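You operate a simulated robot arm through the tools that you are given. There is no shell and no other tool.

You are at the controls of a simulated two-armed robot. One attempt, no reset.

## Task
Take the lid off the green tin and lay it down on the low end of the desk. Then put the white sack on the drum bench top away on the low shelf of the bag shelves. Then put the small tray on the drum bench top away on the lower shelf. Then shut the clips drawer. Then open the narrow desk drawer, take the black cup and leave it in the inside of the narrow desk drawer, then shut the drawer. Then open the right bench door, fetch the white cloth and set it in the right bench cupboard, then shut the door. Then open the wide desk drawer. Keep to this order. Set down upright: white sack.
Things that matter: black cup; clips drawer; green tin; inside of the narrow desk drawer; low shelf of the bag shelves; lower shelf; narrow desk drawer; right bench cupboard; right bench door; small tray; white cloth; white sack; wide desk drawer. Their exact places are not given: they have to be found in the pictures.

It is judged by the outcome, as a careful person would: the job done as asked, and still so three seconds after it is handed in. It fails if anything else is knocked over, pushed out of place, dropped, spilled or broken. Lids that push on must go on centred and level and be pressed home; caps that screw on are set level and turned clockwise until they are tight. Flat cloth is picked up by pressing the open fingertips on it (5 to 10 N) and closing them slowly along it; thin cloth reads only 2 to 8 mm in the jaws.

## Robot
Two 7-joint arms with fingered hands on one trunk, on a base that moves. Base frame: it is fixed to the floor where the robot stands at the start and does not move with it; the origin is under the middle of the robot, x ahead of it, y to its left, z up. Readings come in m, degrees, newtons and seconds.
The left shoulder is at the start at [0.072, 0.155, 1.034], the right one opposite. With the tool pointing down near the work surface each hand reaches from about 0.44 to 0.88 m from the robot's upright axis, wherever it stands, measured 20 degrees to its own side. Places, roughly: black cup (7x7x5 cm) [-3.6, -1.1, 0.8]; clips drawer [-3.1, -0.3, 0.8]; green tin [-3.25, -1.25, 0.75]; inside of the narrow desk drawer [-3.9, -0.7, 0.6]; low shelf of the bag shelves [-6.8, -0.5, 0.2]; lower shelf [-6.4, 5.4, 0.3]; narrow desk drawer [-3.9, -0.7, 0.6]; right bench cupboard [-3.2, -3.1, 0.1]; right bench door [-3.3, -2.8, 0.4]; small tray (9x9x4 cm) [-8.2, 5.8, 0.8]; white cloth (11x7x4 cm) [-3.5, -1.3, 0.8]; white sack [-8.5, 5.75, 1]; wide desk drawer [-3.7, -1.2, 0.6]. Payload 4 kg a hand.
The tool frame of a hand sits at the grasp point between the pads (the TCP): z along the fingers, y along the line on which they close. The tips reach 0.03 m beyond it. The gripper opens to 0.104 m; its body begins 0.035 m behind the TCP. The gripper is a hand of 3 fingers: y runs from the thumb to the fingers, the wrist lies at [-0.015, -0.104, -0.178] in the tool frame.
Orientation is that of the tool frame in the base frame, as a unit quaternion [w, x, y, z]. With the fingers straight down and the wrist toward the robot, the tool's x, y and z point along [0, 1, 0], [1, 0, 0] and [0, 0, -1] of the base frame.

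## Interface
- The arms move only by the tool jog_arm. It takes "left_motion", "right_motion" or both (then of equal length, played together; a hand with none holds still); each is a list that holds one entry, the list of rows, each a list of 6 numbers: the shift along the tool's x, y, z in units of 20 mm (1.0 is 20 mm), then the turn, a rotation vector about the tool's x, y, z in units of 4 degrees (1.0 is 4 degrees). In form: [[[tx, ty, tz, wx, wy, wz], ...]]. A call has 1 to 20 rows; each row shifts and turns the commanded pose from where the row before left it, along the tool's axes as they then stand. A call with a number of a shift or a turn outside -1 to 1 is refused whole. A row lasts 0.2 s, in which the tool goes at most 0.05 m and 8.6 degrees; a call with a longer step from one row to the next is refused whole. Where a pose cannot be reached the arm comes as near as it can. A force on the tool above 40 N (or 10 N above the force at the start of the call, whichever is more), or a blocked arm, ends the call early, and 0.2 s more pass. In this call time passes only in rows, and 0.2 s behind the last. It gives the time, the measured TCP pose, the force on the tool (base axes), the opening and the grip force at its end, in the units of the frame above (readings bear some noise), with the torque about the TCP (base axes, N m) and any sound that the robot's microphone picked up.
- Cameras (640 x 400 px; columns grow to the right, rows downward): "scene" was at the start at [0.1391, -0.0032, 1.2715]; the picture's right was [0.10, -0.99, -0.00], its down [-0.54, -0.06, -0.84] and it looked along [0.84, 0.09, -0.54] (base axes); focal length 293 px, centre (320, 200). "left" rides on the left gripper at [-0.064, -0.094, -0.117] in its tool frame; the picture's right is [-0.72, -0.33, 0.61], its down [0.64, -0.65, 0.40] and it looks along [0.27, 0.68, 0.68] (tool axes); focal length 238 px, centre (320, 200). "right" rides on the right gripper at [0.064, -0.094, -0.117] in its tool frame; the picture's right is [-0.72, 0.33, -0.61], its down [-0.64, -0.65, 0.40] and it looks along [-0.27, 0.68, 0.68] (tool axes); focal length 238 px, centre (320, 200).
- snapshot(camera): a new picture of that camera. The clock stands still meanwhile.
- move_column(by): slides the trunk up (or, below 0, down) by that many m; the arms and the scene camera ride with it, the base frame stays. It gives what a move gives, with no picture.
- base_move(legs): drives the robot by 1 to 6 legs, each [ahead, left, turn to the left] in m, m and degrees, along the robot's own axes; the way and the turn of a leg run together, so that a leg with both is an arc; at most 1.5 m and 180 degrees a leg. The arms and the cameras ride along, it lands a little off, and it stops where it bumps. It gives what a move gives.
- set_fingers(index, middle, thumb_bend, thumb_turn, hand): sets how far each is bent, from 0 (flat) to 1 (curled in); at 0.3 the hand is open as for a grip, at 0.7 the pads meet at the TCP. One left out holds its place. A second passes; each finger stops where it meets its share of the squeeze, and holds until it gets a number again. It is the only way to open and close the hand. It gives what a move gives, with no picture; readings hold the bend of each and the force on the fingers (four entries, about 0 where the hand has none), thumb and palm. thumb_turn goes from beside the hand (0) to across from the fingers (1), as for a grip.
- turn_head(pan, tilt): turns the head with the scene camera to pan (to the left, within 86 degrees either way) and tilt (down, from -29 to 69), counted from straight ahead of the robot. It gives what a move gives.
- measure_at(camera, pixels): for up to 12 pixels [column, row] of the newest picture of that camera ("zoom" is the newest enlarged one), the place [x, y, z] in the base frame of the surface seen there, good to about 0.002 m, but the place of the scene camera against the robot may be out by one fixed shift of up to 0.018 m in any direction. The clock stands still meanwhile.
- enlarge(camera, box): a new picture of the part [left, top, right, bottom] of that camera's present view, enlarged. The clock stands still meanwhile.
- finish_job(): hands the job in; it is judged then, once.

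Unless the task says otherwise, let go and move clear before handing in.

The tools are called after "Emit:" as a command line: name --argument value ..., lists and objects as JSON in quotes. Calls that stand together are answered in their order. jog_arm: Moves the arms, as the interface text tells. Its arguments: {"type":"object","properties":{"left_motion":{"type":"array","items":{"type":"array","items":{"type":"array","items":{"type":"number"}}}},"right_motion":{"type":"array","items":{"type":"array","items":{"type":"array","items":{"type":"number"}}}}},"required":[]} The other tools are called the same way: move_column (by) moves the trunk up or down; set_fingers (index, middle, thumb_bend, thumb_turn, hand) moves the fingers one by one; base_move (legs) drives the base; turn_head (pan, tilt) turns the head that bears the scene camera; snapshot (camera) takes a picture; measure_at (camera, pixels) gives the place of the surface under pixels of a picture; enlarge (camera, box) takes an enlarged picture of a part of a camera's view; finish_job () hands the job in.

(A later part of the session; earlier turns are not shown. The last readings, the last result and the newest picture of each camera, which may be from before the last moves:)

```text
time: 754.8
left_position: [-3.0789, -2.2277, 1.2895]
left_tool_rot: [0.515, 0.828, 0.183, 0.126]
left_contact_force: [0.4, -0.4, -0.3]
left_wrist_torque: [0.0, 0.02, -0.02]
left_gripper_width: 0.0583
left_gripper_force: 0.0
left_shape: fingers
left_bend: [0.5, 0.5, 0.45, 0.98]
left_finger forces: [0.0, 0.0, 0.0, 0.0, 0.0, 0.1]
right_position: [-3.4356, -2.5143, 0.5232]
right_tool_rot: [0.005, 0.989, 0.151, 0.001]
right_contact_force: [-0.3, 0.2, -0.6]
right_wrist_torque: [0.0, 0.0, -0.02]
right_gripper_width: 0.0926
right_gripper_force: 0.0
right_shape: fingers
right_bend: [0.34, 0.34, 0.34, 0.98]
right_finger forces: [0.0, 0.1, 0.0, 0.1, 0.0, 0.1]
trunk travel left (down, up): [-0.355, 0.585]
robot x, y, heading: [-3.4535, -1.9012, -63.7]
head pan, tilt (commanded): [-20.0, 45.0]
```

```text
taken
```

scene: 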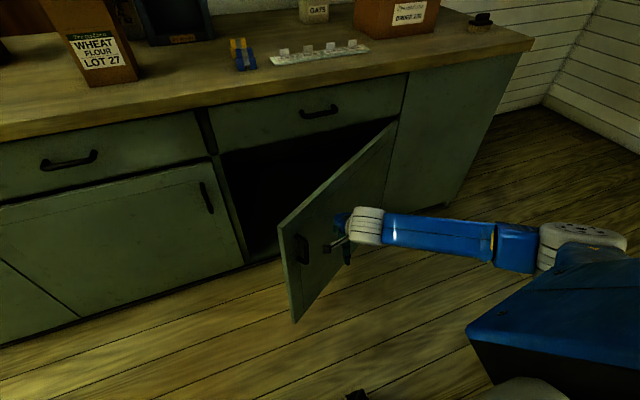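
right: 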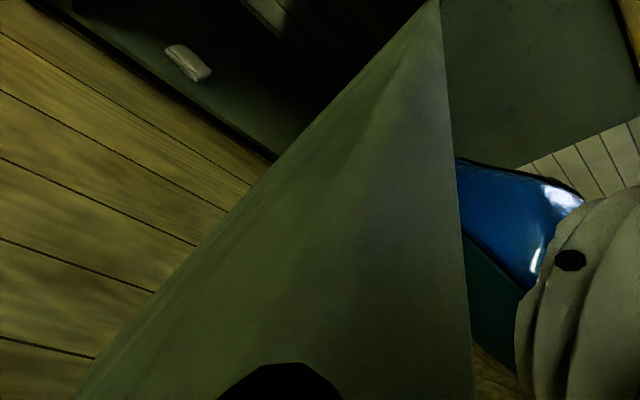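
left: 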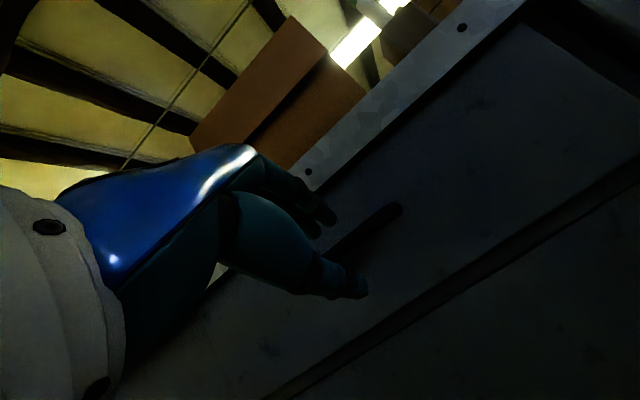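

The door is ~35°. Now I'll push mostly forward (19 cm) with a bit of left.

Emit:
jog_arm --right_motion '[[[0.54, 0.88, 0, 0, 0, 0], [0.54, 0.88, 0, 0, 0, 0], [0.54, 0.88, 0, 0, 0, 0], [0.54, 0.88, 0, 0, 0, 0], [0.54, 0.88, 0, 0, 0, 0], [0.54, 0.88, 0, 0, 0, 0], [0.54, 0.88, 0, 0, 0, 0], [0.54, 0.88, 0, 0, 0, 0]]]'

Emit:
snapshot --camera "scene"

```text
time: 756.6
left_position: [-3.0771, -2.2272, 1.2872]
left_tool_rot: [0.515, 0.828, 0.184, 0.125]
left_contact_force: [0.5, -0.1, -0.6]
left_wrist_torque: [-0.06, -0.05, -0.03]
left_gripper_width: 0.0582
left_gripper_force: 0.1
left_shape: fingers
left_bend: [0.5, 0.5, 0.45, 0.98]
left_finger forces: [0.0, 0.0, 0.0, 0.1, 0.0, 0.0]
right_position: [-3.3109, -2.6213, 0.5229]
right_tool_rot: [0.004, 0.989, 0.151, 0.001]
right_contact_force: [0.3, -0.5, 0.7]
right_wrist_torque: [0.02, 0.01, 0.0]
right_gripper_width: 0.0927
right_gripper_force: 0.0
right_shape: fingers
right_bend: [0.34, 0.34, 0.34, 0.98]
right_finger forces: [0.0, 0.1, 0.1, 0.0, 0.0, 0.1]
trunk travel left (down, up): [-0.355, 0.585]
robot x, y, heading: [-3.4567, -1.9079, -64.1]
head pan, tilt (commanded): [-20.0, 45.0]
```

```text
taken
```

scene: 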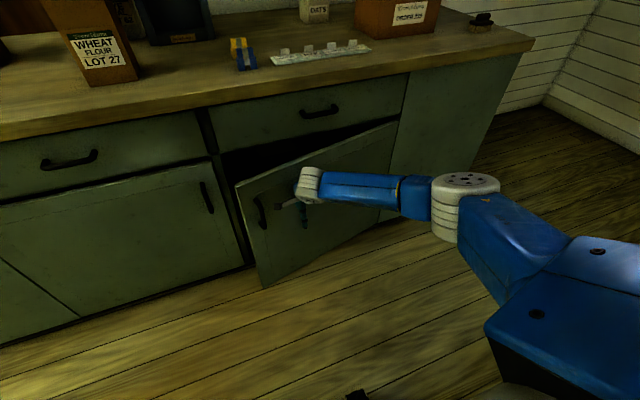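

Now ~18°. I'll push forward with the base 9 cm.

Emit:
base_move --legs '[[0.09, 0, 0]]'

Emit:
snapshot --camera "scene"

```text
time: 757.7
left_position: [-3.038, -2.307, 1.2871]
left_tool_rot: [0.515, 0.828, 0.184, 0.125]
left_contact_force: [0.8, 0.1, 0.6]
left_wrist_torque: [-0.01, -0.01, 0.0]
left_gripper_width: 0.0583
left_gripper_force: 0.0
left_shape: fingers
left_bend: [0.5, 0.5, 0.45, 0.98]
left_finger forces: [0.1, 0.1, 0.0, 0.1, 0.0, 0.1]
right_position: [-3.2724, -2.701, 0.5244]
right_tool_rot: [0.003, 0.988, 0.152, 0.001]
right_contact_force: [0.3, 0.3, -0.4]
right_wrist_torque: [0.01, 0.01, -0.02]
right_gripper_width: 0.0929
right_gripper_force: 0.2
right_shape: fingers
right_bend: [0.34, 0.34, 0.34, 0.98]
right_finger forces: [0.0, 0.0, 0.1, 0.1, 0.0, 0.1]
trunk travel left (down, up): [-0.355, 0.585]
robot x, y, heading: [-3.4168, -1.9813, -64.0]
head pan, tilt (commanded): [-20.0, 45.0]
```

```text
taken
```

scene: 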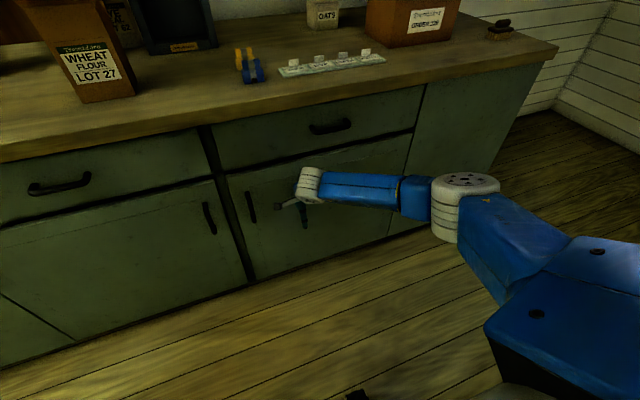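

Almost shut. Small steps until it stops.

Emit:
base_move --legs '[[0.02, 0, 0]]'

Emit:
base_move --legs '[[0.012, 0, 0]]'

Emit:
snapshot --camera "scene"

```text
time: 758.5
left_position: [-3.0311, -2.3215, 1.2899]
left_tool_rot: [0.516, 0.828, 0.183, 0.125]
left_contact_force: [0.1, 1.1, 0.5]
left_wrist_torque: [-0.01, 0.02, 0.03]
left_gripper_width: 0.0581
left_gripper_force: 0.0
left_shape: fingers
left_bend: [0.5, 0.5, 0.45, 0.98]
left_finger forces: [0.1, 0.1, 0.0, 0.0, 0.0, 0.1]
right_position: [-3.2643, -2.7183, 0.5266]
right_tool_rot: [0.004, 0.989, 0.15, 0.002]
right_contact_force: [-7.2, 14.0, 3.7]
right_wrist_torque: [-0.49, -0.23, -0.32]
right_gripper_width: 0.0929
right_gripper_force: 7.1
right_shape: fingers
right_bend: [0.34, 0.39, 0.34, 0.98]
right_finger forces: [0.0, 15.1, 0.1, 0.0, 0.0, 0.1]
trunk travel left (down, up): [-0.355, 0.585]
robot x, y, heading: [-3.4118, -2.0012, -64.3]
head pan, tilt (commanded): [-20.0, 45.0]
```

```text
time: 759.4
left_position: [-3.0292, -2.3284, 1.2912]
left_tool_rot: [0.518, 0.827, 0.182, 0.124]
left_contact_force: [-0.6, -0.3, -0.2]
left_wrist_torque: [0.04, 0.01, 0.04]
left_gripper_width: 0.0584
left_gripper_force: 0.1
left_shape: fingers
left_bend: [0.5, 0.5, 0.45, 0.98]
left_finger forces: [0.0, 0.0, 0.0, 0.0, 0.0, 0.0]
right_position: [-3.263, -2.7199, 0.5211]
right_tool_rot: [-0.001, 0.989, 0.151, -0.001]
right_contact_force: [-10.1, 19.4, 3.1]
right_wrist_torque: [-0.5, -0.21, -0.43]
right_gripper_width: 0.0928
right_gripper_force: 10.3
right_shape: fingers
right_bend: [0.34, 0.43, 0.34, 0.98]
right_finger forces: [0.0, 21.0, 0.0, 0.0, 0.0, 0.0]
trunk travel left (down, up): [-0.355, 0.585]
robot x, y, heading: [-3.4032, -2.0124, -64.3]
head pan, tilt (commanded): [-20.0, 45.0]
stopped in leg 1: the force on the tool passed its limit at 41 N (the readings are from after the stop); the commanded pose is now the measured one
```

```text
taken
```

scene: 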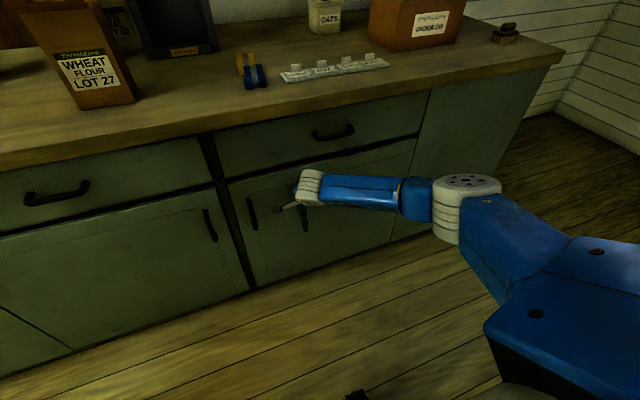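

Force hit the stop: the door is closed against the frame. I'll back off and verify it is flush with the left door.

Emit:
base_move --legs '[[-0.2, 0, 0]]'

Emit:
turn_head --pan -10 --tilt 40

Emit:
snapshot --camera "scene"

Emit:
enlarge --camera "scene" --box '[130, 130, 400, 330]'

```text
time: 761.0
left_position: [-3.1149, -2.1502, 1.2897]
left_tool_rot: [0.517, 0.827, 0.183, 0.125]
left_contact_force: [0.3, -0.2, 0.5]
left_wrist_torque: [0.01, 0.0, 0.03]
left_gripper_width: 0.0582
left_gripper_force: 0.1
left_shape: fingers
left_bend: [0.5, 0.5, 0.45, 0.98]
left_finger forces: [0.0, 0.0, 0.0, 0.0, 0.0, 0.0]
right_position: [-3.3484, -2.5419, 0.5213]
right_tool_rot: [0.0, 0.988, 0.151, 0.0]
right_contact_force: [-0.1, -0.1, -0.2]
right_wrist_torque: [0.0, 0.01, 0.02]
right_gripper_width: 0.0932
right_gripper_force: 0.0
right_shape: fingers
right_bend: [0.34, 0.34, 0.34, 0.98]
right_finger forces: [0.1, 0.1, 0.1, 0.0, 0.0, 0.0]
trunk travel left (down, up): [-0.355, 0.585]
robot x, y, heading: [-3.4932, -1.8278, -63.9]
head pan, tilt (commanded): [-20.0, 45.0]
```

```text
time: 761.7
left_position: [-3.1146, -2.1493, 1.2903]
left_tool_rot: [0.517, 0.827, 0.183, 0.126]
left_contact_force: [0.2, 0.8, 0.0]
left_wrist_torque: [0.0, -0.03, -0.03]
left_gripper_width: 0.0581
left_gripper_force: 0.1
left_shape: fingers
left_bend: [0.5, 0.5, 0.45, 0.98]
left_finger forces: [0.0, 0.1, 0.0, 0.0, 0.1, 0.0]
right_position: [-3.3486, -2.5423, 0.5224]
right_tool_rot: [0.001, 0.989, 0.151, 0.0]
right_contact_force: [0.2, -0.2, 0.3]
right_wrist_torque: [0.01, -0.02, -0.04]
right_gripper_width: 0.0928
right_gripper_force: 0.0
right_shape: fingers
right_bend: [0.34, 0.34, 0.34, 0.98]
right_finger forces: [0.0, 0.0, 0.0, 0.0, 0.1, 0.0]
trunk travel left (down, up): [-0.355, 0.585]
robot x, y, heading: [-3.4929, -1.8285, -63.9]
head pan, tilt (commanded): [-10.0, 40.0]
```

```text
taken
```

scene: 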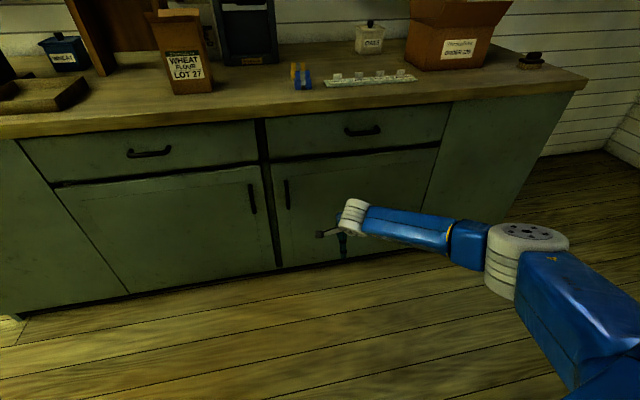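

```text
2.00 times, centred on (265, 230) of scene
```

zoom: 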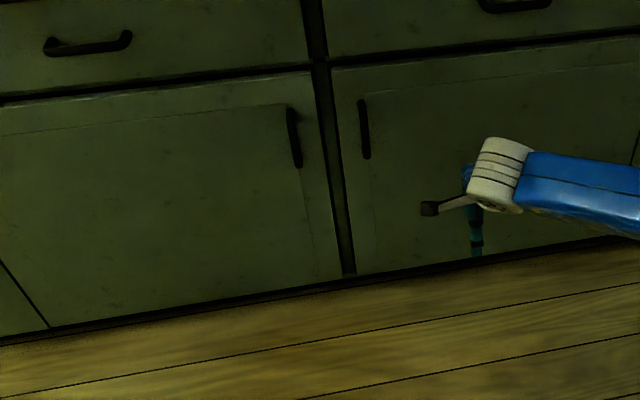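

The door looks flush. I'll measure both doors' faces to confirm.

Emit:
measure_at --camera "zoom" --pixels '[[375, 200], [420, 100], [560, 100], [250, 200], [200, 200], [370, 230], [345, 100], [290, 230]]'

```text
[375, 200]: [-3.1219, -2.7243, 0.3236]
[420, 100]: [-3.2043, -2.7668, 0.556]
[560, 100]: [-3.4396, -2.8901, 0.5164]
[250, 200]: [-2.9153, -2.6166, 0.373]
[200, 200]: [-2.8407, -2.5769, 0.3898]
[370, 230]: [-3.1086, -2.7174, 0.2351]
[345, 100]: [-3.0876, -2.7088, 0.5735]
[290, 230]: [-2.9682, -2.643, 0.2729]
```

Both doors are in one plane within 2–3 mm: the right door is shut. Last task: open the wide desk drawer. I'll raise the trunk, tuck the arm, and drive behind the desk.

Emit:
move_column --by 0.4

Emit:
jog_arm --right_motion '[[[0, -0.9, 0, 0, 0, -0.3], [0, -0.9, 0, 0, 0, -0.3], [0, -0.9, 0, 0, 0, -0.3], [0, -0.9, 0, 0, 0, -0.3], [0, -0.9, 0, 0, 0, -0.3], [0, -0.9, 0, 0, 0, -0.3], [0, -0.9, 0, 0, 0, -0.3], [0, -0.9, 0, 0, 0, 0], [0, -0.9, 0, 0, 0, 0], [0, -0.9, 0, 0, 0, 0]]]'

Emit:
base_move --legs '[[0.2, 0, 0], [0, -1.35, 0], [0, 0, 90], [0, 0.55, 0], [0, 0.5, 0]]'

Emit:
turn_head --pan 0 --tilt 35

Emit:
snapshot --camera "scene"

```text
time: 765.5
left_position: [-3.1149, -2.1501, 1.6911]
left_tool_rot: [0.517, 0.827, 0.184, 0.126]
left_contact_force: [0.6, -0.7, -0.4]
left_wrist_torque: [-0.01, -0.01, -0.01]
left_gripper_width: 0.0578
left_gripper_force: 0.0
left_shape: fingers
left_bend: [0.5, 0.5, 0.45, 0.98]
left_finger forces: [0.0, 0.0, 0.1, 0.0, 0.0, 0.0]
right_position: [-3.3479, -2.542, 0.922]
right_tool_rot: [0.001, 0.988, 0.152, 0.0]
right_contact_force: [-0.7, 0.0, -0.1]
right_wrist_torque: [-0.03, 0.01, 0.03]
right_gripper_width: 0.0929
right_gripper_force: 0.1
right_shape: fingers
right_bend: [0.34, 0.34, 0.34, 0.98]
right_finger forces: [0.0, 0.0, 0.0, 0.0, 0.0, 0.1]
trunk travel left (down, up): [-0.755, 0.185]
robot x, y, heading: [-3.4967, -1.8352, -63.7]
head pan, tilt (commanded): [-10.0, 40.0]
```

```text
time: 767.7
left_position: [-3.1169, -2.1476, 1.6902]
left_tool_rot: [0.516, 0.827, 0.182, 0.124]
left_contact_force: [-0.4, 0.7, 0.1]
left_wrist_torque: [0.01, 0.01, 0.01]
left_gripper_width: 0.0581
left_gripper_force: 0.1
left_shape: fingers
left_bend: [0.5, 0.5, 0.45, 0.98]
left_finger forces: [0.0, 0.0, 0.0, 0.1, 0.0, 0.1]
right_position: [-3.4161, -2.3768, 0.9225]
right_tool_rot: [0.001, 0.975, 0.223, 0.001]
right_contact_force: [-0.1, 0.3, -0.2]
right_wrist_torque: [-0.03, 0.0, 0.0]
right_gripper_width: 0.093
right_gripper_force: 0.1
right_shape: fingers
right_bend: [0.34, 0.34, 0.34, 0.98]
right_finger forces: [0.1, 0.1, 0.2, 0.0, 0.1, 0.0]
trunk travel left (down, up): [-0.755, 0.185]
robot x, y, heading: [-3.4905, -1.8315, -64.3]
head pan, tilt (commanded): [-10.0, 40.0]
```

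```text
time: 785.0
left_position: [-4.8623, -1.3454, 1.6918]
left_tool_rot: [0.257, 0.433, 0.728, 0.466]
left_contact_force: [-0.1, 0.2, -0.3]
left_wrist_torque: [-0.01, 0.0, -0.04]
left_gripper_width: 0.0583
left_gripper_force: 0.0
left_shape: fingers
left_bend: [0.5, 0.5, 0.45, 0.98]
left_finger forces: [0.0, 0.0, 0.0, 0.1, 0.0, 0.1]
right_position: [-4.6163, -1.6238, 0.921]
right_tool_rot: [-0.004, 0.503, 0.865, 0.003]
right_contact_force: [0.4, -0.3, -0.5]
right_wrist_torque: [0.03, 0.0, 0.01]
right_gripper_width: 0.0928
right_gripper_force: 0.1
right_shape: fingers
right_bend: [0.34, 0.34, 0.34, 0.98]
right_finger forces: [0.1, 0.0, 0.0, 0.0, 0.1, 0.1]
trunk travel left (down, up): [-0.755, 0.185]
robot x, y, heading: [-5.1601, -1.7295, 29.8]
head pan, tilt (commanded): [-10.0, 40.0]
```

```text
time: 785.8
left_position: [-4.8708, -1.3349, 1.6917]
left_tool_rot: [0.261, 0.431, 0.728, 0.465]
left_contact_force: [0.6, 0.1, 0.0]
left_wrist_torque: [0.01, 0.0, 0.01]
left_gripper_width: 0.0583
left_gripper_force: 0.0
left_shape: fingers
left_bend: [0.5, 0.5, 0.45, 0.98]
left_finger forces: [0.1, 0.0, 0.1, 0.0, 0.0, 0.0]
right_position: [-4.6214, -1.6185, 0.9238]
right_tool_rot: [0.001, 0.502, 0.865, 0.0]
right_contact_force: [0.4, 0.2, -0.9]
right_wrist_torque: [0.0, -0.02, -0.01]
right_gripper_width: 0.0929
right_gripper_force: 0.0
right_shape: fingers
right_bend: [0.34, 0.34, 0.34, 0.98]
right_finger forces: [0.0, 0.1, 0.0, 0.0, 0.0, 0.0]
trunk travel left (down, up): [-0.755, 0.185]
robot x, y, heading: [-5.1637, -1.7249, 30.4]
head pan, tilt (commanded): [0.0, 35.0]
```

```text
taken
```

scene: 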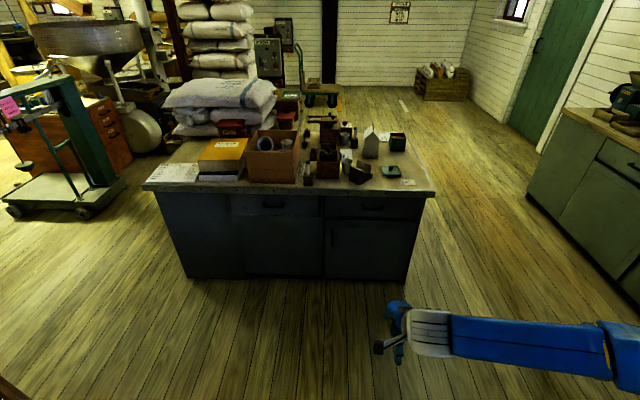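

I'm behind the desk near e2 0.5. I'll raise the right arm to mid height, rotate it 60° forward, correct the heading, and lower the trunk.

Emit:
jog_arm --right_motion '[[[0, 0, -1, 0, 0, 0], [0, 0, -1, 0, 0, 0], [0, 0, -1, 0, 0, 0], [0, 0, -1, 0, 0, 0], [0, 0, -1, 0, 0, 0], [0, 0, -1, 0, 0, 0], [0, 0, -1, 0, 0, 0], [0, 0, -1, 0, 0, 0], [0, 0, -1, 0, 0, 0], [0, 0, -1, 0, 0, 0], [0, 0, -1, 0, 0, 0], [0, 0, -1, 0, 0, 0], [0, 0, -1, 0, 0, 0], [0, 0, -1, 0, 0, 0], [0, 0, -1, 0, 0, 0]]]'

Emit:
jog_arm --right_motion '[[[0, 0, 0, -1, 0, 0], [0, 0, 0, -1, 0, 0], [0, 0, 0, -1, 0, 0], [0, 0, 0, -1, 0, 0], [0, 0, 0, -1, 0, 0], [0, 0, 0, -1, 0, 0], [0, 0, 0, -1, 0, 0], [0, 0, 0, -1, 0, 0], [0, 0, 0, -1, 0, 0], [0, 0, 0, -1, 0, 0], [0, 0, 0, -1, 0, 0], [0, 0, 0, -1, 0, 0], [0, 0, 0, -1, 0, 0], [0, 0, 0, -1, 0, 0], [0, 0, 0, -1, 0, 0]]]'

Emit:
base_move --legs '[[0.2, 0, -3.8]]'

Emit:
move_column --by -0.4

Emit:
snapshot --camera "scene"

```text
time: 789.0
left_position: [-4.8708, -1.3329, 1.6905]
left_tool_rot: [0.26, 0.431, 0.729, 0.464]
left_contact_force: [-0.9, -0.3, -0.4]
left_wrist_torque: [0.01, 0.0, 0.04]
left_gripper_width: 0.058
left_gripper_force: 0.0
left_shape: fingers
left_bend: [0.5, 0.5, 0.45, 0.98]
left_finger forces: [0.1, 0.0, 0.0, 0.0, 0.0, 0.0]
right_position: [-4.622, -1.6192, 1.2234]
right_tool_rot: [0.001, 0.502, 0.865, -0.001]
right_contact_force: [0.9, -0.1, -0.2]
right_wrist_torque: [0.02, -0.02, 0.01]
right_gripper_width: 0.0927
right_gripper_force: 0.0
right_shape: fingers
right_bend: [0.34, 0.34, 0.34, 0.98]
right_finger forces: [0.0, 0.0, 0.0, 0.0, 0.1, 0.0]
trunk travel left (down, up): [-0.755, 0.185]
robot x, y, heading: [-5.1614, -1.7278, 30.1]
head pan, tilt (commanded): [0.0, 35.0]
```

```text
time: 792.1
left_position: [-4.8695, -1.3328, 1.6905]
left_tool_rot: [0.261, 0.431, 0.729, 0.463]
left_contact_force: [-1.4, 0.2, 0.3]
left_wrist_torque: [0.04, 0.05, 0.0]
left_gripper_width: 0.0581
left_gripper_force: 0.1
left_shape: fingers
left_bend: [0.5, 0.5, 0.45, 0.98]
left_finger forces: [0.0, 0.0, 0.0, 0.1, 0.0, 0.0]
right_position: [-4.6209, -1.6166, 1.2259]
right_tool_rot: [0.138, 0.483, 0.832, 0.236]
right_contact_force: [0.4, -0.8, 0.0]
right_wrist_torque: [-0.03, 0.02, -0.01]
right_gripper_width: 0.0928
right_gripper_force: 0.0
right_shape: fingers
right_bend: [0.34, 0.34, 0.34, 0.98]
right_finger forces: [0.0, 0.0, 0.1, 0.0, 0.1, 0.1]
right hand out of reach, approached as far as the arm can: row 8, 9, 10, 11, 12, 13, 14, 15
trunk travel left (down, up): [-0.755, 0.185]
robot x, y, heading: [-5.1638, -1.7311, 30.1]
head pan, tilt (commanded): [0.0, 35.0]
```

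```text
time: 793.8
left_position: [-4.6732, -1.2613, 1.6933]
left_tool_rot: [0.278, 0.455, 0.713, 0.456]
left_contact_force: [0.2, 0.4, 1.0]
left_wrist_torque: [-0.02, 0.02, 0.03]
left_gripper_width: 0.0584
left_gripper_force: 0.0
left_shape: fingers
left_bend: [0.5, 0.5, 0.45, 0.98]
left_finger forces: [0.0, 0.0, 0.1, 0.1, 0.1, 0.0]
right_position: [-4.4416, -1.5625, 1.2292]
right_tool_rot: [0.146, 0.51, 0.814, 0.234]
right_contact_force: [-0.5, -0.5, 1.0]
right_wrist_torque: [0.0, 0.0, -0.01]
right_gripper_width: 0.0925
right_gripper_force: 0.1
right_shape: fingers
right_bend: [0.34, 0.34, 0.34, 0.98]
right_finger forces: [0.0, 0.0, 0.1, 0.0, 0.0, 0.0]
trunk travel left (down, up): [-0.755, 0.185]
robot x, y, heading: [-4.9822, -1.6307, 25.9]
head pan, tilt (commanded): [0.0, 35.0]
```

```text
time: 797.6
left_position: [-4.6677, -1.2611, 1.291]
left_tool_rot: [0.276, 0.456, 0.714, 0.455]
left_contact_force: [-0.3, -0.9, 0.3]
left_wrist_torque: [0.0, -0.02, 0.0]
left_gripper_width: 0.0581
left_gripper_force: 0.0
left_shape: fingers
left_bend: [0.5, 0.5, 0.45, 0.98]
left_finger forces: [0.1, 0.1, 0.0, 0.0, 0.1, 0.0]
right_position: [-4.4384, -1.5602, 0.8259]
right_tool_rot: [0.146, 0.511, 0.815, 0.231]
right_contact_force: [0.6, -0.6, -0.1]
right_wrist_torque: [0.02, -0.02, 0.01]
right_gripper_width: 0.0928
right_gripper_force: 0.1
right_shape: fingers
right_bend: [0.34, 0.34, 0.34, 0.98]
right_finger forces: [0.0, 0.0, 0.0, 0.1, 0.0, 0.1]
trunk travel left (down, up): [-0.355, 0.585]
robot x, y, heading: [-4.9793, -1.635, 25.9]
head pan, tilt (commanded): [0.0, 35.0]
```

```text
taken
```

scene: 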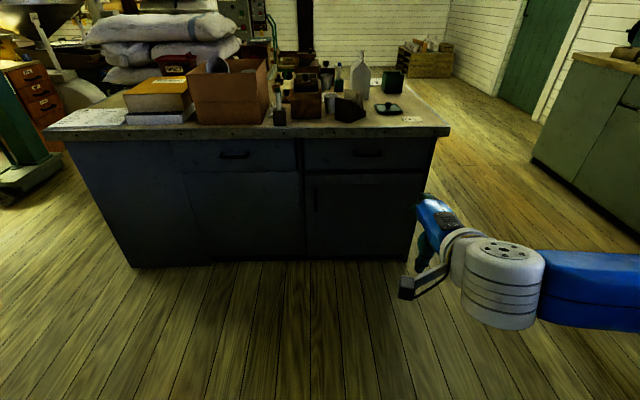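

The right arm only reaches 31° of tilt, so I'll use the left hand again (already at ~62°). I'll strafe right so the left hand lines up with the wide drawer, and lower the trunk and left arm.

Emit:
base_move --legs '[[0, -0.39, 0.5]]'

Emit:
move_column --by -0.3

Emit:
jog_arm --left_motion '[[[0, -0.85, 0.5, 0, 0, 0], [0, -0.85, 0.5, 0, 0, 0], [0, -0.85, 0.5, 0, 0, 0], [0, -0.85, 0.5, 0, 0, 0], [0, -0.85, 0.5, 0, 0, 0], [0, -0.85, 0.5, 0, 0, 0], [0, -0.85, 0.5, 0, 0, 0], [0, -0.85, 0.5, 0, 0, 0], [0, -0.85, 0.5, 0, 0, 0], [0, -0.85, 0.5, 0, 0, 0], [0, -0.85, 0.5, 0, 0, 0], [0, -0.85, 0.5, 0, 0, 0]]]'

Emit:
turn_head --pan 10 --tilt 25

Emit:
snapshot --camera "scene"

Emit:
snapshot --camera "left"

```text
time: 800.0
left_position: [-4.4986, -1.6034, 1.2893]
left_tool_rot: [0.277, 0.452, 0.716, 0.455]
left_contact_force: [1.2, -0.7, -1.2]
left_wrist_torque: [-0.01, 0.01, -0.02]
left_gripper_width: 0.058
left_gripper_force: 0.1
left_shape: fingers
left_bend: [0.5, 0.5, 0.45, 0.98]
left_finger forces: [0.0, 0.0, 0.0, 0.0, 0.1, 0.0]
right_position: [-4.2668, -1.9045, 0.8277]
right_tool_rot: [0.148, 0.508, 0.817, 0.231]
right_contact_force: [0.5, 0.5, 0.2]
right_wrist_torque: [0.01, 0.02, -0.01]
right_gripper_width: 0.0928
right_gripper_force: 0.0
right_shape: fingers
right_bend: [0.34, 0.34, 0.34, 0.98]
right_finger forces: [0.0, 0.0, 0.0, 0.0, 0.0, 0.0]
trunk travel left (down, up): [-0.355, 0.585]
robot x, y, heading: [-4.8113, -1.9884, 26.4]
head pan, tilt (commanded): [0.0, 35.0]
```

```text
time: 803.0
left_position: [-4.4984, -1.6101, 0.9918]
left_tool_rot: [0.276, 0.453, 0.715, 0.456]
left_contact_force: [0.6, 0.4, 0.6]
left_wrist_torque: [0.0, -0.01, -0.02]
left_gripper_width: 0.0581
left_gripper_force: 0.0
left_shape: fingers
left_bend: [0.5, 0.5, 0.45, 0.98]
left_finger forces: [0.1, 0.0, 0.1, 0.0, 0.0, 0.0]
right_position: [-4.2657, -1.9073, 0.5261]
right_tool_rot: [0.145, 0.507, 0.817, 0.233]
right_contact_force: [0.5, -0.4, 1.3]
right_wrist_torque: [0.02, 0.01, -0.01]
right_gripper_width: 0.0928
right_gripper_force: 0.2
right_shape: fingers
right_bend: [0.34, 0.34, 0.34, 0.98]
right_finger forces: [0.0, 0.0, 0.0, 0.1, 0.0, 0.0]
trunk travel left (down, up): [-0.055, 0.885]
robot x, y, heading: [-4.8116, -1.9875, 26.4]
head pan, tilt (commanded): [0.0, 35.0]
```

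```text
time: 805.6
left_position: [-4.4668, -1.5989, 0.7926]
left_tool_rot: [0.276, 0.452, 0.715, 0.457]
left_contact_force: [-0.4, -1.0, -0.3]
left_wrist_torque: [0.0, 0.02, 0.03]
left_gripper_width: 0.0585
left_gripper_force: 0.1
left_shape: fingers
left_bend: [0.5, 0.5, 0.45, 0.98]
left_finger forces: [0.0, 0.0, 0.0, 0.0, 0.1, 0.0]
left hand out of reach, approached as far as the arm can: row 9, 10, 11, 12
right_position: [-4.2669, -1.9072, 0.5268]
right_tool_rot: [0.145, 0.508, 0.816, 0.232]
right_contact_force: [0.2, -0.3, -0.1]
right_wrist_torque: [-0.01, -0.01, 0.0]
right_gripper_width: 0.0929
right_gripper_force: 0.1
right_shape: fingers
right_bend: [0.34, 0.34, 0.34, 0.98]
right_finger forces: [0.1, 0.1, 0.1, 0.1, 0.0, 0.1]
trunk travel left (down, up): [-0.055, 0.885]
robot x, y, heading: [-4.8091, -1.9862, 26.4]
head pan, tilt (commanded): [0.0, 35.0]
```

```text
time: 806.4
left_position: [-4.4666, -1.5977, 0.7917]
left_tool_rot: [0.275, 0.453, 0.715, 0.456]
left_contact_force: [-0.4, -0.2, -0.1]
left_wrist_torque: [-0.02, 0.01, -0.01]
left_gripper_width: 0.0582
left_gripper_force: 0.1
left_shape: fingers
left_bend: [0.5, 0.5, 0.45, 0.98]
left_finger forces: [0.0, 0.0, 0.0, 0.0, 0.0, 0.0]
right_position: [-4.2661, -1.9081, 0.5268]
right_tool_rot: [0.145, 0.508, 0.817, 0.232]
right_contact_force: [-0.7, -0.3, -0.3]
right_wrist_torque: [-0.01, 0.0, -0.01]
right_gripper_width: 0.0928
right_gripper_force: 0.2
right_shape: fingers
right_bend: [0.34, 0.34, 0.34, 0.98]
right_finger forces: [0.0, 0.0, 0.0, 0.0, 0.1, 0.0]
trunk travel left (down, up): [-0.055, 0.885]
robot x, y, heading: [-4.8087, -1.9862, 26.4]
head pan, tilt (commanded): [10.0, 25.0]
```

```text
taken
```

scene: 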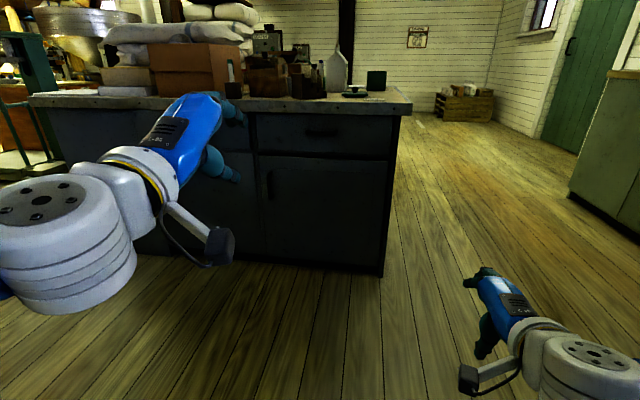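

```text
taken
```

left: 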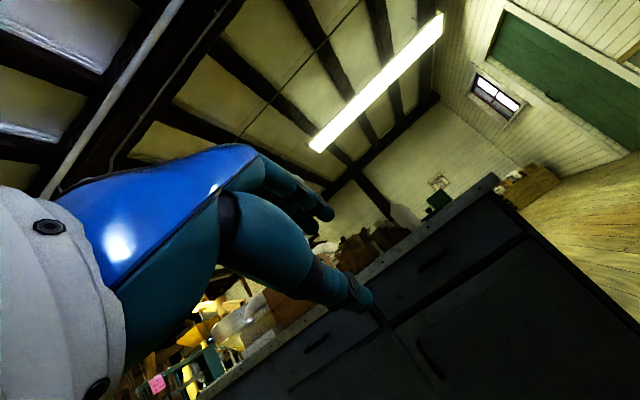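

The left arm stopped at z 0.79 (limit at short reach). I'll extend forward 8 cm and then continue lowering.

Emit:
jog_arm --left_motion '[[[0, 0.47, 0.88, 0, 0, 0], [0, 0.47, 0.88, 0, 0, 0], [0, 0.47, 0.88, 0, 0, 0], [0, 0.47, 0.88, 0, 0, 0], [0, -0.88, 0.47, 0, 0, 0], [0, -0.88, 0.47, 0, 0, 0], [0, -0.88, 0.47, 0, 0, 0], [0, -0.88, 0.47, 0, 0, 0], [0, -0.88, 0.47, 0, 0, 0], [0, -0.88, 0.47, 0, 0, 0]]]'

Emit:
snapshot --camera "scene"

```text
time: 808.6
left_position: [-4.3939, -1.5586, 0.6765]
left_tool_rot: [0.276, 0.453, 0.715, 0.456]
left_contact_force: [-0.4, -0.3, 1.0]
left_wrist_torque: [-0.01, 0.01, 0.01]
left_gripper_width: 0.0584
left_gripper_force: 0.1
left_shape: fingers
left_bend: [0.5, 0.5, 0.45, 0.98]
left_finger forces: [0.1, 0.0, 0.0, 0.1, 0.0, 0.0]
right_position: [-4.2665, -1.9067, 0.5259]
right_tool_rot: [0.146, 0.508, 0.817, 0.232]
right_contact_force: [-1.1, -0.7, -0.2]
right_wrist_torque: [-0.02, -0.02, 0.01]
right_gripper_width: 0.0931
right_gripper_force: 0.0
right_shape: fingers
right_bend: [0.34, 0.34, 0.34, 0.98]
right_finger forces: [0.0, 0.0, 0.1, 0.0, 0.1, 0.0]
trunk travel left (down, up): [-0.055, 0.885]
robot x, y, heading: [-4.8114, -1.9861, 26.4]
head pan, tilt (commanded): [10.0, 25.0]
```

```text
taken
```

scene: 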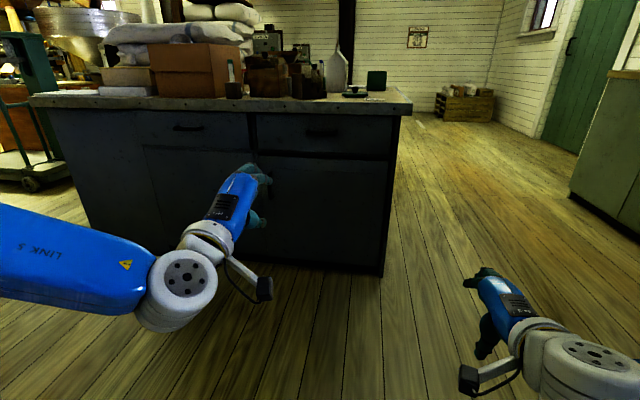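

Reached z 0.6765. The wide drawer's handle is at scene (322,133); I'll measure it with both cameras.

Emit:
snapshot --camera "left"

Emit:
enlarge --camera "scene" --box '[250, 100, 400, 180]'

Emit:
measure_at --camera "zoom" --pixels '[[260, 137], [310, 140], [360, 140], [310, 120], [310, 165], [200, 140], [450, 140]]'

```text
taken
```

left: 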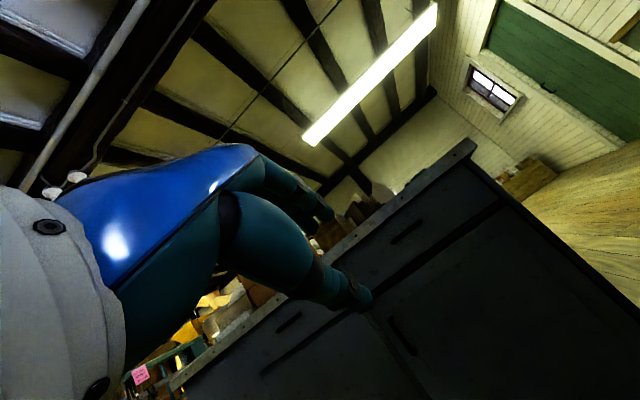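

```text
4.27 times, centred on (325, 140) of scene
```

zoom: 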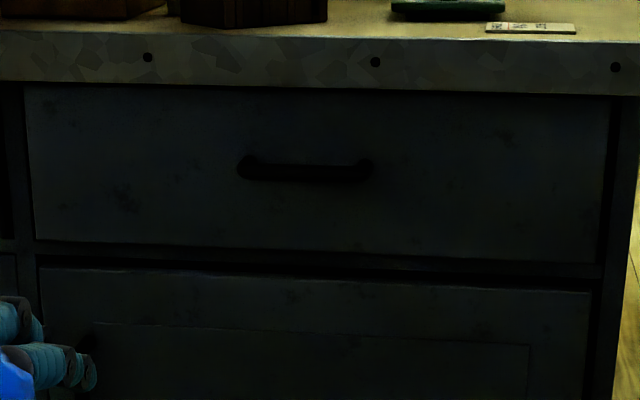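

```text
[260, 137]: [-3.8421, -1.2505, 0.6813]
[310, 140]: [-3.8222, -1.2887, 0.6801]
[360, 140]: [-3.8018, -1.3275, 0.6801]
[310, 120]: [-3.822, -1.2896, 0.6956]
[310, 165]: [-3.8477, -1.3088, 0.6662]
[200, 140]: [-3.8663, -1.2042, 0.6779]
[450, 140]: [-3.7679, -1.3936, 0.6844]
```

The handle lines up (e2 0.303 vs 0.297). I'll set the narrow opening and drive forward 0.48 m.

Emit:
set_fingers --hand "left" --index 0.54 --middle 0.54 --thumb_bend 0.52

Emit:
base_move --legs '[[0.47, 0, 0]]'

Emit:
snapshot --camera "left"

Emit:
snapshot --camera "scene"

```text
time: 809.6
left_position: [-4.3922, -1.5587, 0.6762]
left_tool_rot: [0.276, 0.453, 0.714, 0.457]
left_contact_force: [0.7, 0.1, 0.2]
left_wrist_torque: [0.0, 0.0, 0.01]
left_gripper_width: 0.0449
left_gripper_force: 0.0
left_shape: fingers
left_bend: [0.54, 0.54, 0.52, 0.98]
left_finger forces: [0.0, 0.0, 0.1, 0.1, 0.0, 0.0]
right_position: [-4.2669, -1.9078, 0.5258]
right_tool_rot: [0.145, 0.507, 0.817, 0.232]
right_contact_force: [-0.7, 0.1, 0.1]
right_wrist_torque: [0.02, 0.0, -0.02]
right_gripper_width: 0.0929
right_gripper_force: 0.1
right_shape: fingers
right_bend: [0.34, 0.34, 0.34, 0.98]
right_finger forces: [0.1, 0.0, 0.1, 0.1, 0.0, 0.0]
trunk travel left (down, up): [-0.055, 0.885]
robot x, y, heading: [-4.8112, -1.9853, 26.3]
head pan, tilt (commanded): [10.0, 25.0]
```

```text
time: 812.3
left_position: [-3.9796, -1.3504, 0.6749]
left_tool_rot: [0.276, 0.452, 0.715, 0.457]
left_contact_force: [-0.7, -0.5, 0.9]
left_wrist_torque: [0.02, 0.0, -0.03]
left_gripper_width: 0.0451
left_gripper_force: 0.1
left_shape: fingers
left_bend: [0.54, 0.54, 0.52, 0.98]
left_finger forces: [0.1, 0.1, 0.0, 0.0, 0.1, 0.1]
right_position: [-3.8516, -1.6988, 0.5268]
right_tool_rot: [0.145, 0.507, 0.817, 0.233]
right_contact_force: [-0.3, 0.3, -0.1]
right_wrist_torque: [-0.02, 0.02, -0.04]
right_gripper_width: 0.0926
right_gripper_force: 0.1
right_shape: fingers
right_bend: [0.34, 0.34, 0.34, 0.98]
right_finger forces: [0.0, 0.1, 0.0, 0.0, 0.0, 0.1]
trunk travel left (down, up): [-0.055, 0.885]
robot x, y, heading: [-4.3937, -1.7818, 26.5]
head pan, tilt (commanded): [10.0, 25.0]
```

```text
taken
```

left: 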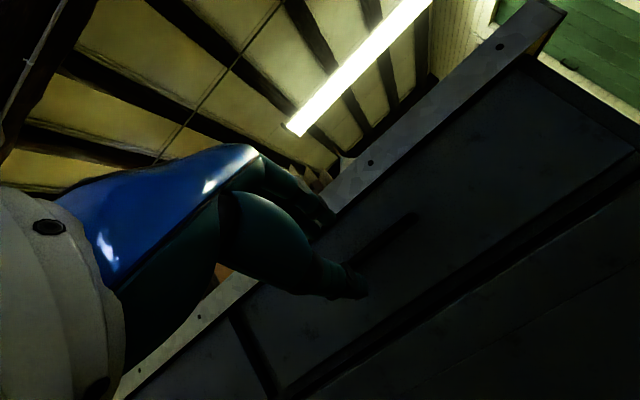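

```text
taken
```

scene: 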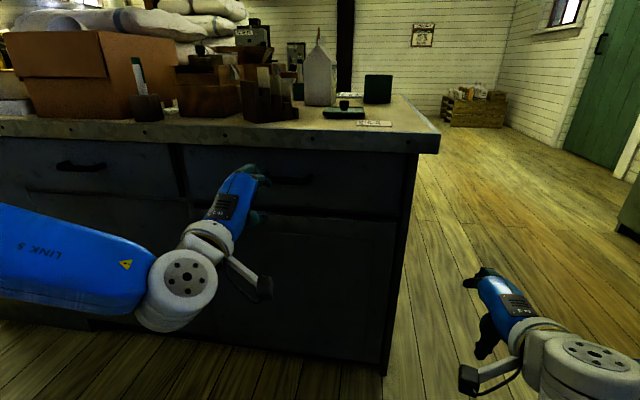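

The bar is visible in the left camera around (385,235). I'll measure it.

Emit:
enlarge --camera "left" --box '[320, 190, 460, 300]'

Emit:
measure_at --camera "left" --pixels '[[370, 246], [390, 233], [410, 219], [360, 253], [400, 255], [430, 240], [380, 215], [440, 180], [350, 260]]'

```text
3.64 times, centred on (390, 245) of left
```

zoom: 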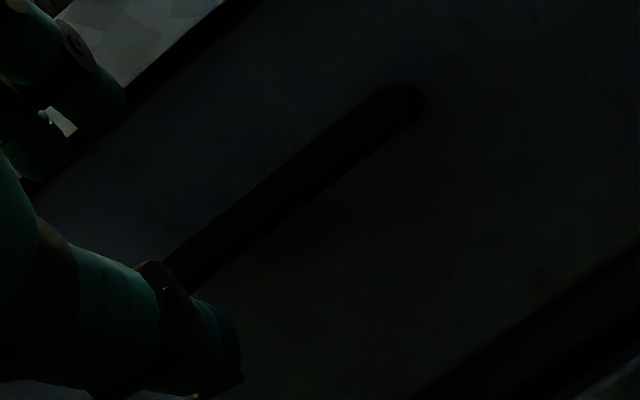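

```text
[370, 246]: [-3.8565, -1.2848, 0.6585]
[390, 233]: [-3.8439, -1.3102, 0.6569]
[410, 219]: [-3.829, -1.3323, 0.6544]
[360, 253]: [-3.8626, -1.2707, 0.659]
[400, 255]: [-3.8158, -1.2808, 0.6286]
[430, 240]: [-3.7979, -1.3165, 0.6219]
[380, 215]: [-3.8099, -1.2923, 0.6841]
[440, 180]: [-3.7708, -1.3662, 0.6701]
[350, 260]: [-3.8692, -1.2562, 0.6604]
```

Bar axis is at e1≈0.031, z 0.657, centred at e2 0.30. I'll lower 1 cm and drive forward 12 cm.

Emit:
jog_arm --left_motion '[[[0.1, -0.45, 0.25, 0, 0, 0]]]'

Emit:
base_move --legs '[[0.115, 0, 0]]'

Emit:
snapshot --camera "left"

Emit:
enlarge --camera "left" --box '[260, 160, 440, 320]'

```text
time: 812.7
left_position: [-3.9807, -1.3485, 0.6656]
left_tool_rot: [0.274, 0.452, 0.716, 0.457]
left_contact_force: [0.0, -0.5, -0.1]
left_wrist_torque: [0.02, 0.01, 0.0]
left_gripper_width: 0.0448
left_gripper_force: 0.1
left_shape: fingers
left_bend: [0.54, 0.54, 0.52, 0.98]
left_finger forces: [0.0, 0.0, 0.0, 0.1, 0.0, 0.1]
right_position: [-3.852, -1.699, 0.528]
right_tool_rot: [0.145, 0.507, 0.817, 0.234]
right_contact_force: [0.1, -0.4, -0.5]
right_wrist_torque: [0.0, 0.01, -0.01]
right_gripper_width: 0.0927
right_gripper_force: 0.1
right_shape: fingers
right_bend: [0.34, 0.34, 0.34, 0.98]
right_finger forces: [0.0, 0.1, 0.1, 0.0, 0.0, 0.0]
trunk travel left (down, up): [-0.055, 0.885]
robot x, y, heading: [-4.3957, -1.7782, 26.4]
head pan, tilt (commanded): [10.0, 25.0]
```

```text
time: 814.0
left_position: [-3.876, -1.2954, 0.6652]
left_tool_rot: [0.274, 0.451, 0.716, 0.457]
left_contact_force: [0.6, -0.3, 0.1]
left_wrist_torque: [-0.03, -0.01, 0.01]
left_gripper_width: 0.0445
left_gripper_force: 0.0
left_shape: fingers
left_bend: [0.54, 0.54, 0.52, 0.98]
left_finger forces: [0.1, 0.0, 0.0, 0.1, 0.0, 0.1]
right_position: [-3.7463, -1.6453, 0.527]
right_tool_rot: [0.146, 0.507, 0.817, 0.232]
right_contact_force: [0.6, 0.9, -0.5]
right_wrist_torque: [-0.04, 0.01, -0.03]
right_gripper_width: 0.0931
right_gripper_force: 0.1
right_shape: fingers
right_bend: [0.34, 0.34, 0.34, 0.98]
right_finger forces: [0.0, 0.1, 0.0, 0.0, 0.0, 0.0]
trunk travel left (down, up): [-0.055, 0.885]
robot x, y, heading: [-4.2916, -1.7262, 26.7]
head pan, tilt (commanded): [10.0, 25.0]
```

```text
taken
```

left: 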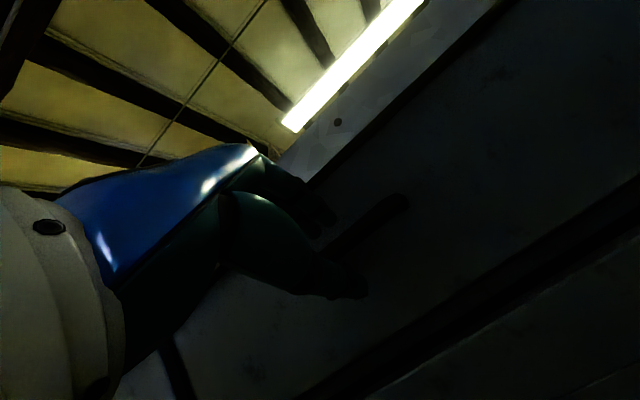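

```text
2.50 times, centred on (350, 240) of left
```

zoom: 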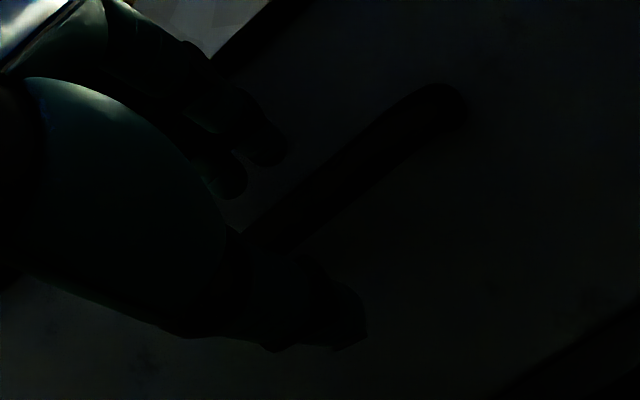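

The bar is between fingers and thumb; I'll step 1.6 cm further and close as before.

Emit:
base_move --legs '[[0.016, 0, 0]]'

Emit:
set_fingers --hand "left" --index 0.74 --middle 0.74 --thumb_bend 0.66

Emit:
set_fingers --hand "left" --index 0.83 --middle 0.83 --thumb_bend 0.66

Emit:
enlarge --camera "left" --box '[260, 160, 440, 320]'

```text
time: 814.7
left_position: [-3.8641, -1.2883, 0.6667]
left_tool_rot: [0.275, 0.45, 0.715, 0.458]
left_contact_force: [-0.8, -0.4, 0.1]
left_wrist_torque: [-0.01, -0.03, -0.03]
left_gripper_width: 0.0443
left_gripper_force: 0.4
left_shape: fingers
left_bend: [0.54, 0.54, 0.52, 0.98]
left_finger forces: [0.3, 0.1, 0.1, 0.0, 0.0, 0.0]
right_position: [-3.7331, -1.6392, 0.5293]
right_tool_rot: [0.145, 0.506, 0.818, 0.233]
right_contact_force: [0.1, -0.7, 0.3]
right_wrist_torque: [-0.01, -0.06, -0.01]
right_gripper_width: 0.0928
right_gripper_force: 0.0
right_shape: fingers
right_bend: [0.34, 0.34, 0.34, 0.98]
right_finger forces: [0.0, 0.1, 0.1, 0.0, 0.0, 0.0]
trunk travel left (down, up): [-0.055, 0.885]
robot x, y, heading: [-4.2724, -1.7187, 26.6]
head pan, tilt (commanded): [10.0, 25.0]
```

```text
time: 815.7
left_position: [-3.8635, -1.2895, 0.6669]
left_tool_rot: [0.275, 0.45, 0.715, 0.458]
left_contact_force: [-0.5, -0.4, 1.3]
left_wrist_torque: [0.04, 0.02, 0.0]
left_gripper_width: 0.0062
left_gripper_force: 4.6
left_shape: fingers
left_bend: [0.74, 0.73, 0.63, 0.97]
left_finger forces: [2.2, 2.3, 0.0, 0.0, 4.6, 0.1]
right_position: [-3.7328, -1.6381, 0.5285]
right_tool_rot: [0.145, 0.506, 0.817, 0.234]
right_contact_force: [-0.8, -0.5, -0.3]
right_wrist_torque: [-0.02, 0.01, -0.02]
right_gripper_width: 0.0927
right_gripper_force: 0.0
right_shape: fingers
right_bend: [0.34, 0.34, 0.34, 0.98]
right_finger forces: [0.0, 0.1, 0.1, 0.1, 0.0, 0.1]
trunk travel left (down, up): [-0.055, 0.885]
robot x, y, heading: [-4.2762, -1.7195, 26.6]
head pan, tilt (commanded): [10.0, 25.0]
```

```text
time: 816.7
left_position: [-3.8622, -1.2892, 0.6662]
left_tool_rot: [0.275, 0.451, 0.715, 0.458]
left_contact_force: [0.6, -0.5, -4.6]
left_wrist_torque: [0.07, 0.06, -0.08]
left_gripper_width: 0.0119
left_gripper_force: 13.5
left_shape: fingers
left_bend: [0.82, 0.82, 0.61, 0.97]
left_finger forces: [6.7, 6.2, 0.1, 0.1, 14.0, 0.1]
right_position: [-3.7332, -1.6391, 0.5278]
right_tool_rot: [0.145, 0.506, 0.817, 0.234]
right_contact_force: [0.1, 0.0, -0.3]
right_wrist_torque: [-0.01, -0.02, 0.0]
right_gripper_width: 0.0925
right_gripper_force: 0.0
right_shape: fingers
right_bend: [0.34, 0.34, 0.34, 0.98]
right_finger forces: [0.0, 0.1, 0.0, 0.1, 0.0, 0.1]
trunk travel left (down, up): [-0.055, 0.885]
robot x, y, heading: [-4.2752, -1.721, 26.6]
head pan, tilt (commanded): [10.0, 25.0]
```

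```text
2.50 times, centred on (350, 240) of left
```

zoom: 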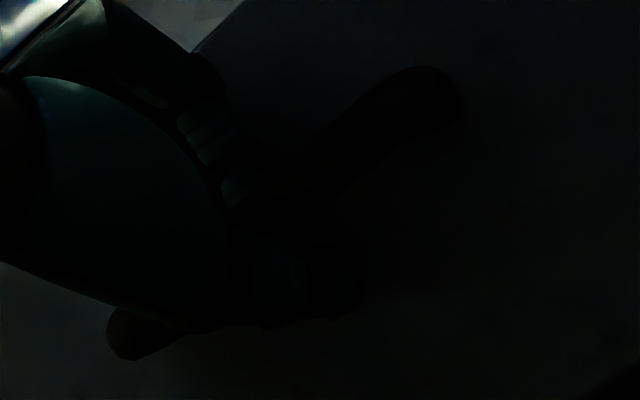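

Gripped as before (6.7/6.2/14 N). I'll pull back with the base.

Emit:
base_move --legs '[[-0.05, 0, 0]]'

Emit:
snapshot --camera "scene"

```text
time: 817.7
left_position: [-3.9058, -1.31, 0.6676]
left_tool_rot: [0.275, 0.451, 0.715, 0.458]
left_contact_force: [0.6, -2.6, -4.8]
left_wrist_torque: [0.04, -0.02, -0.08]
left_gripper_width: 0.0121
left_gripper_force: 13.2
left_shape: fingers
left_bend: [0.82, 0.82, 0.61, 0.97]
left_finger forces: [6.2, 5.9, 0.0, 0.1, 13.8, 0.1]
right_position: [-3.7771, -1.662, 0.5279]
right_tool_rot: [0.146, 0.506, 0.817, 0.234]
right_contact_force: [0.4, 0.3, 0.2]
right_wrist_torque: [0.0, -0.01, -0.03]
right_gripper_width: 0.0928
right_gripper_force: 0.0
right_shape: fingers
right_bend: [0.34, 0.34, 0.34, 0.98]
right_finger forces: [0.0, 0.0, 0.0, 0.0, 0.0, 0.1]
trunk travel left (down, up): [-0.055, 0.885]
robot x, y, heading: [-4.3164, -1.7412, 26.4]
head pan, tilt (commanded): [10.0, 25.0]
```

```text
taken
```

scene: 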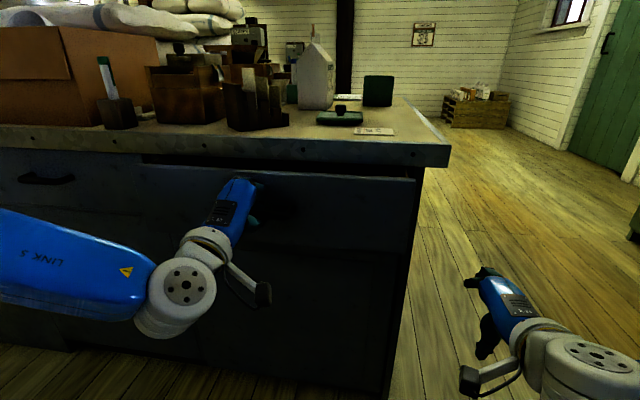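

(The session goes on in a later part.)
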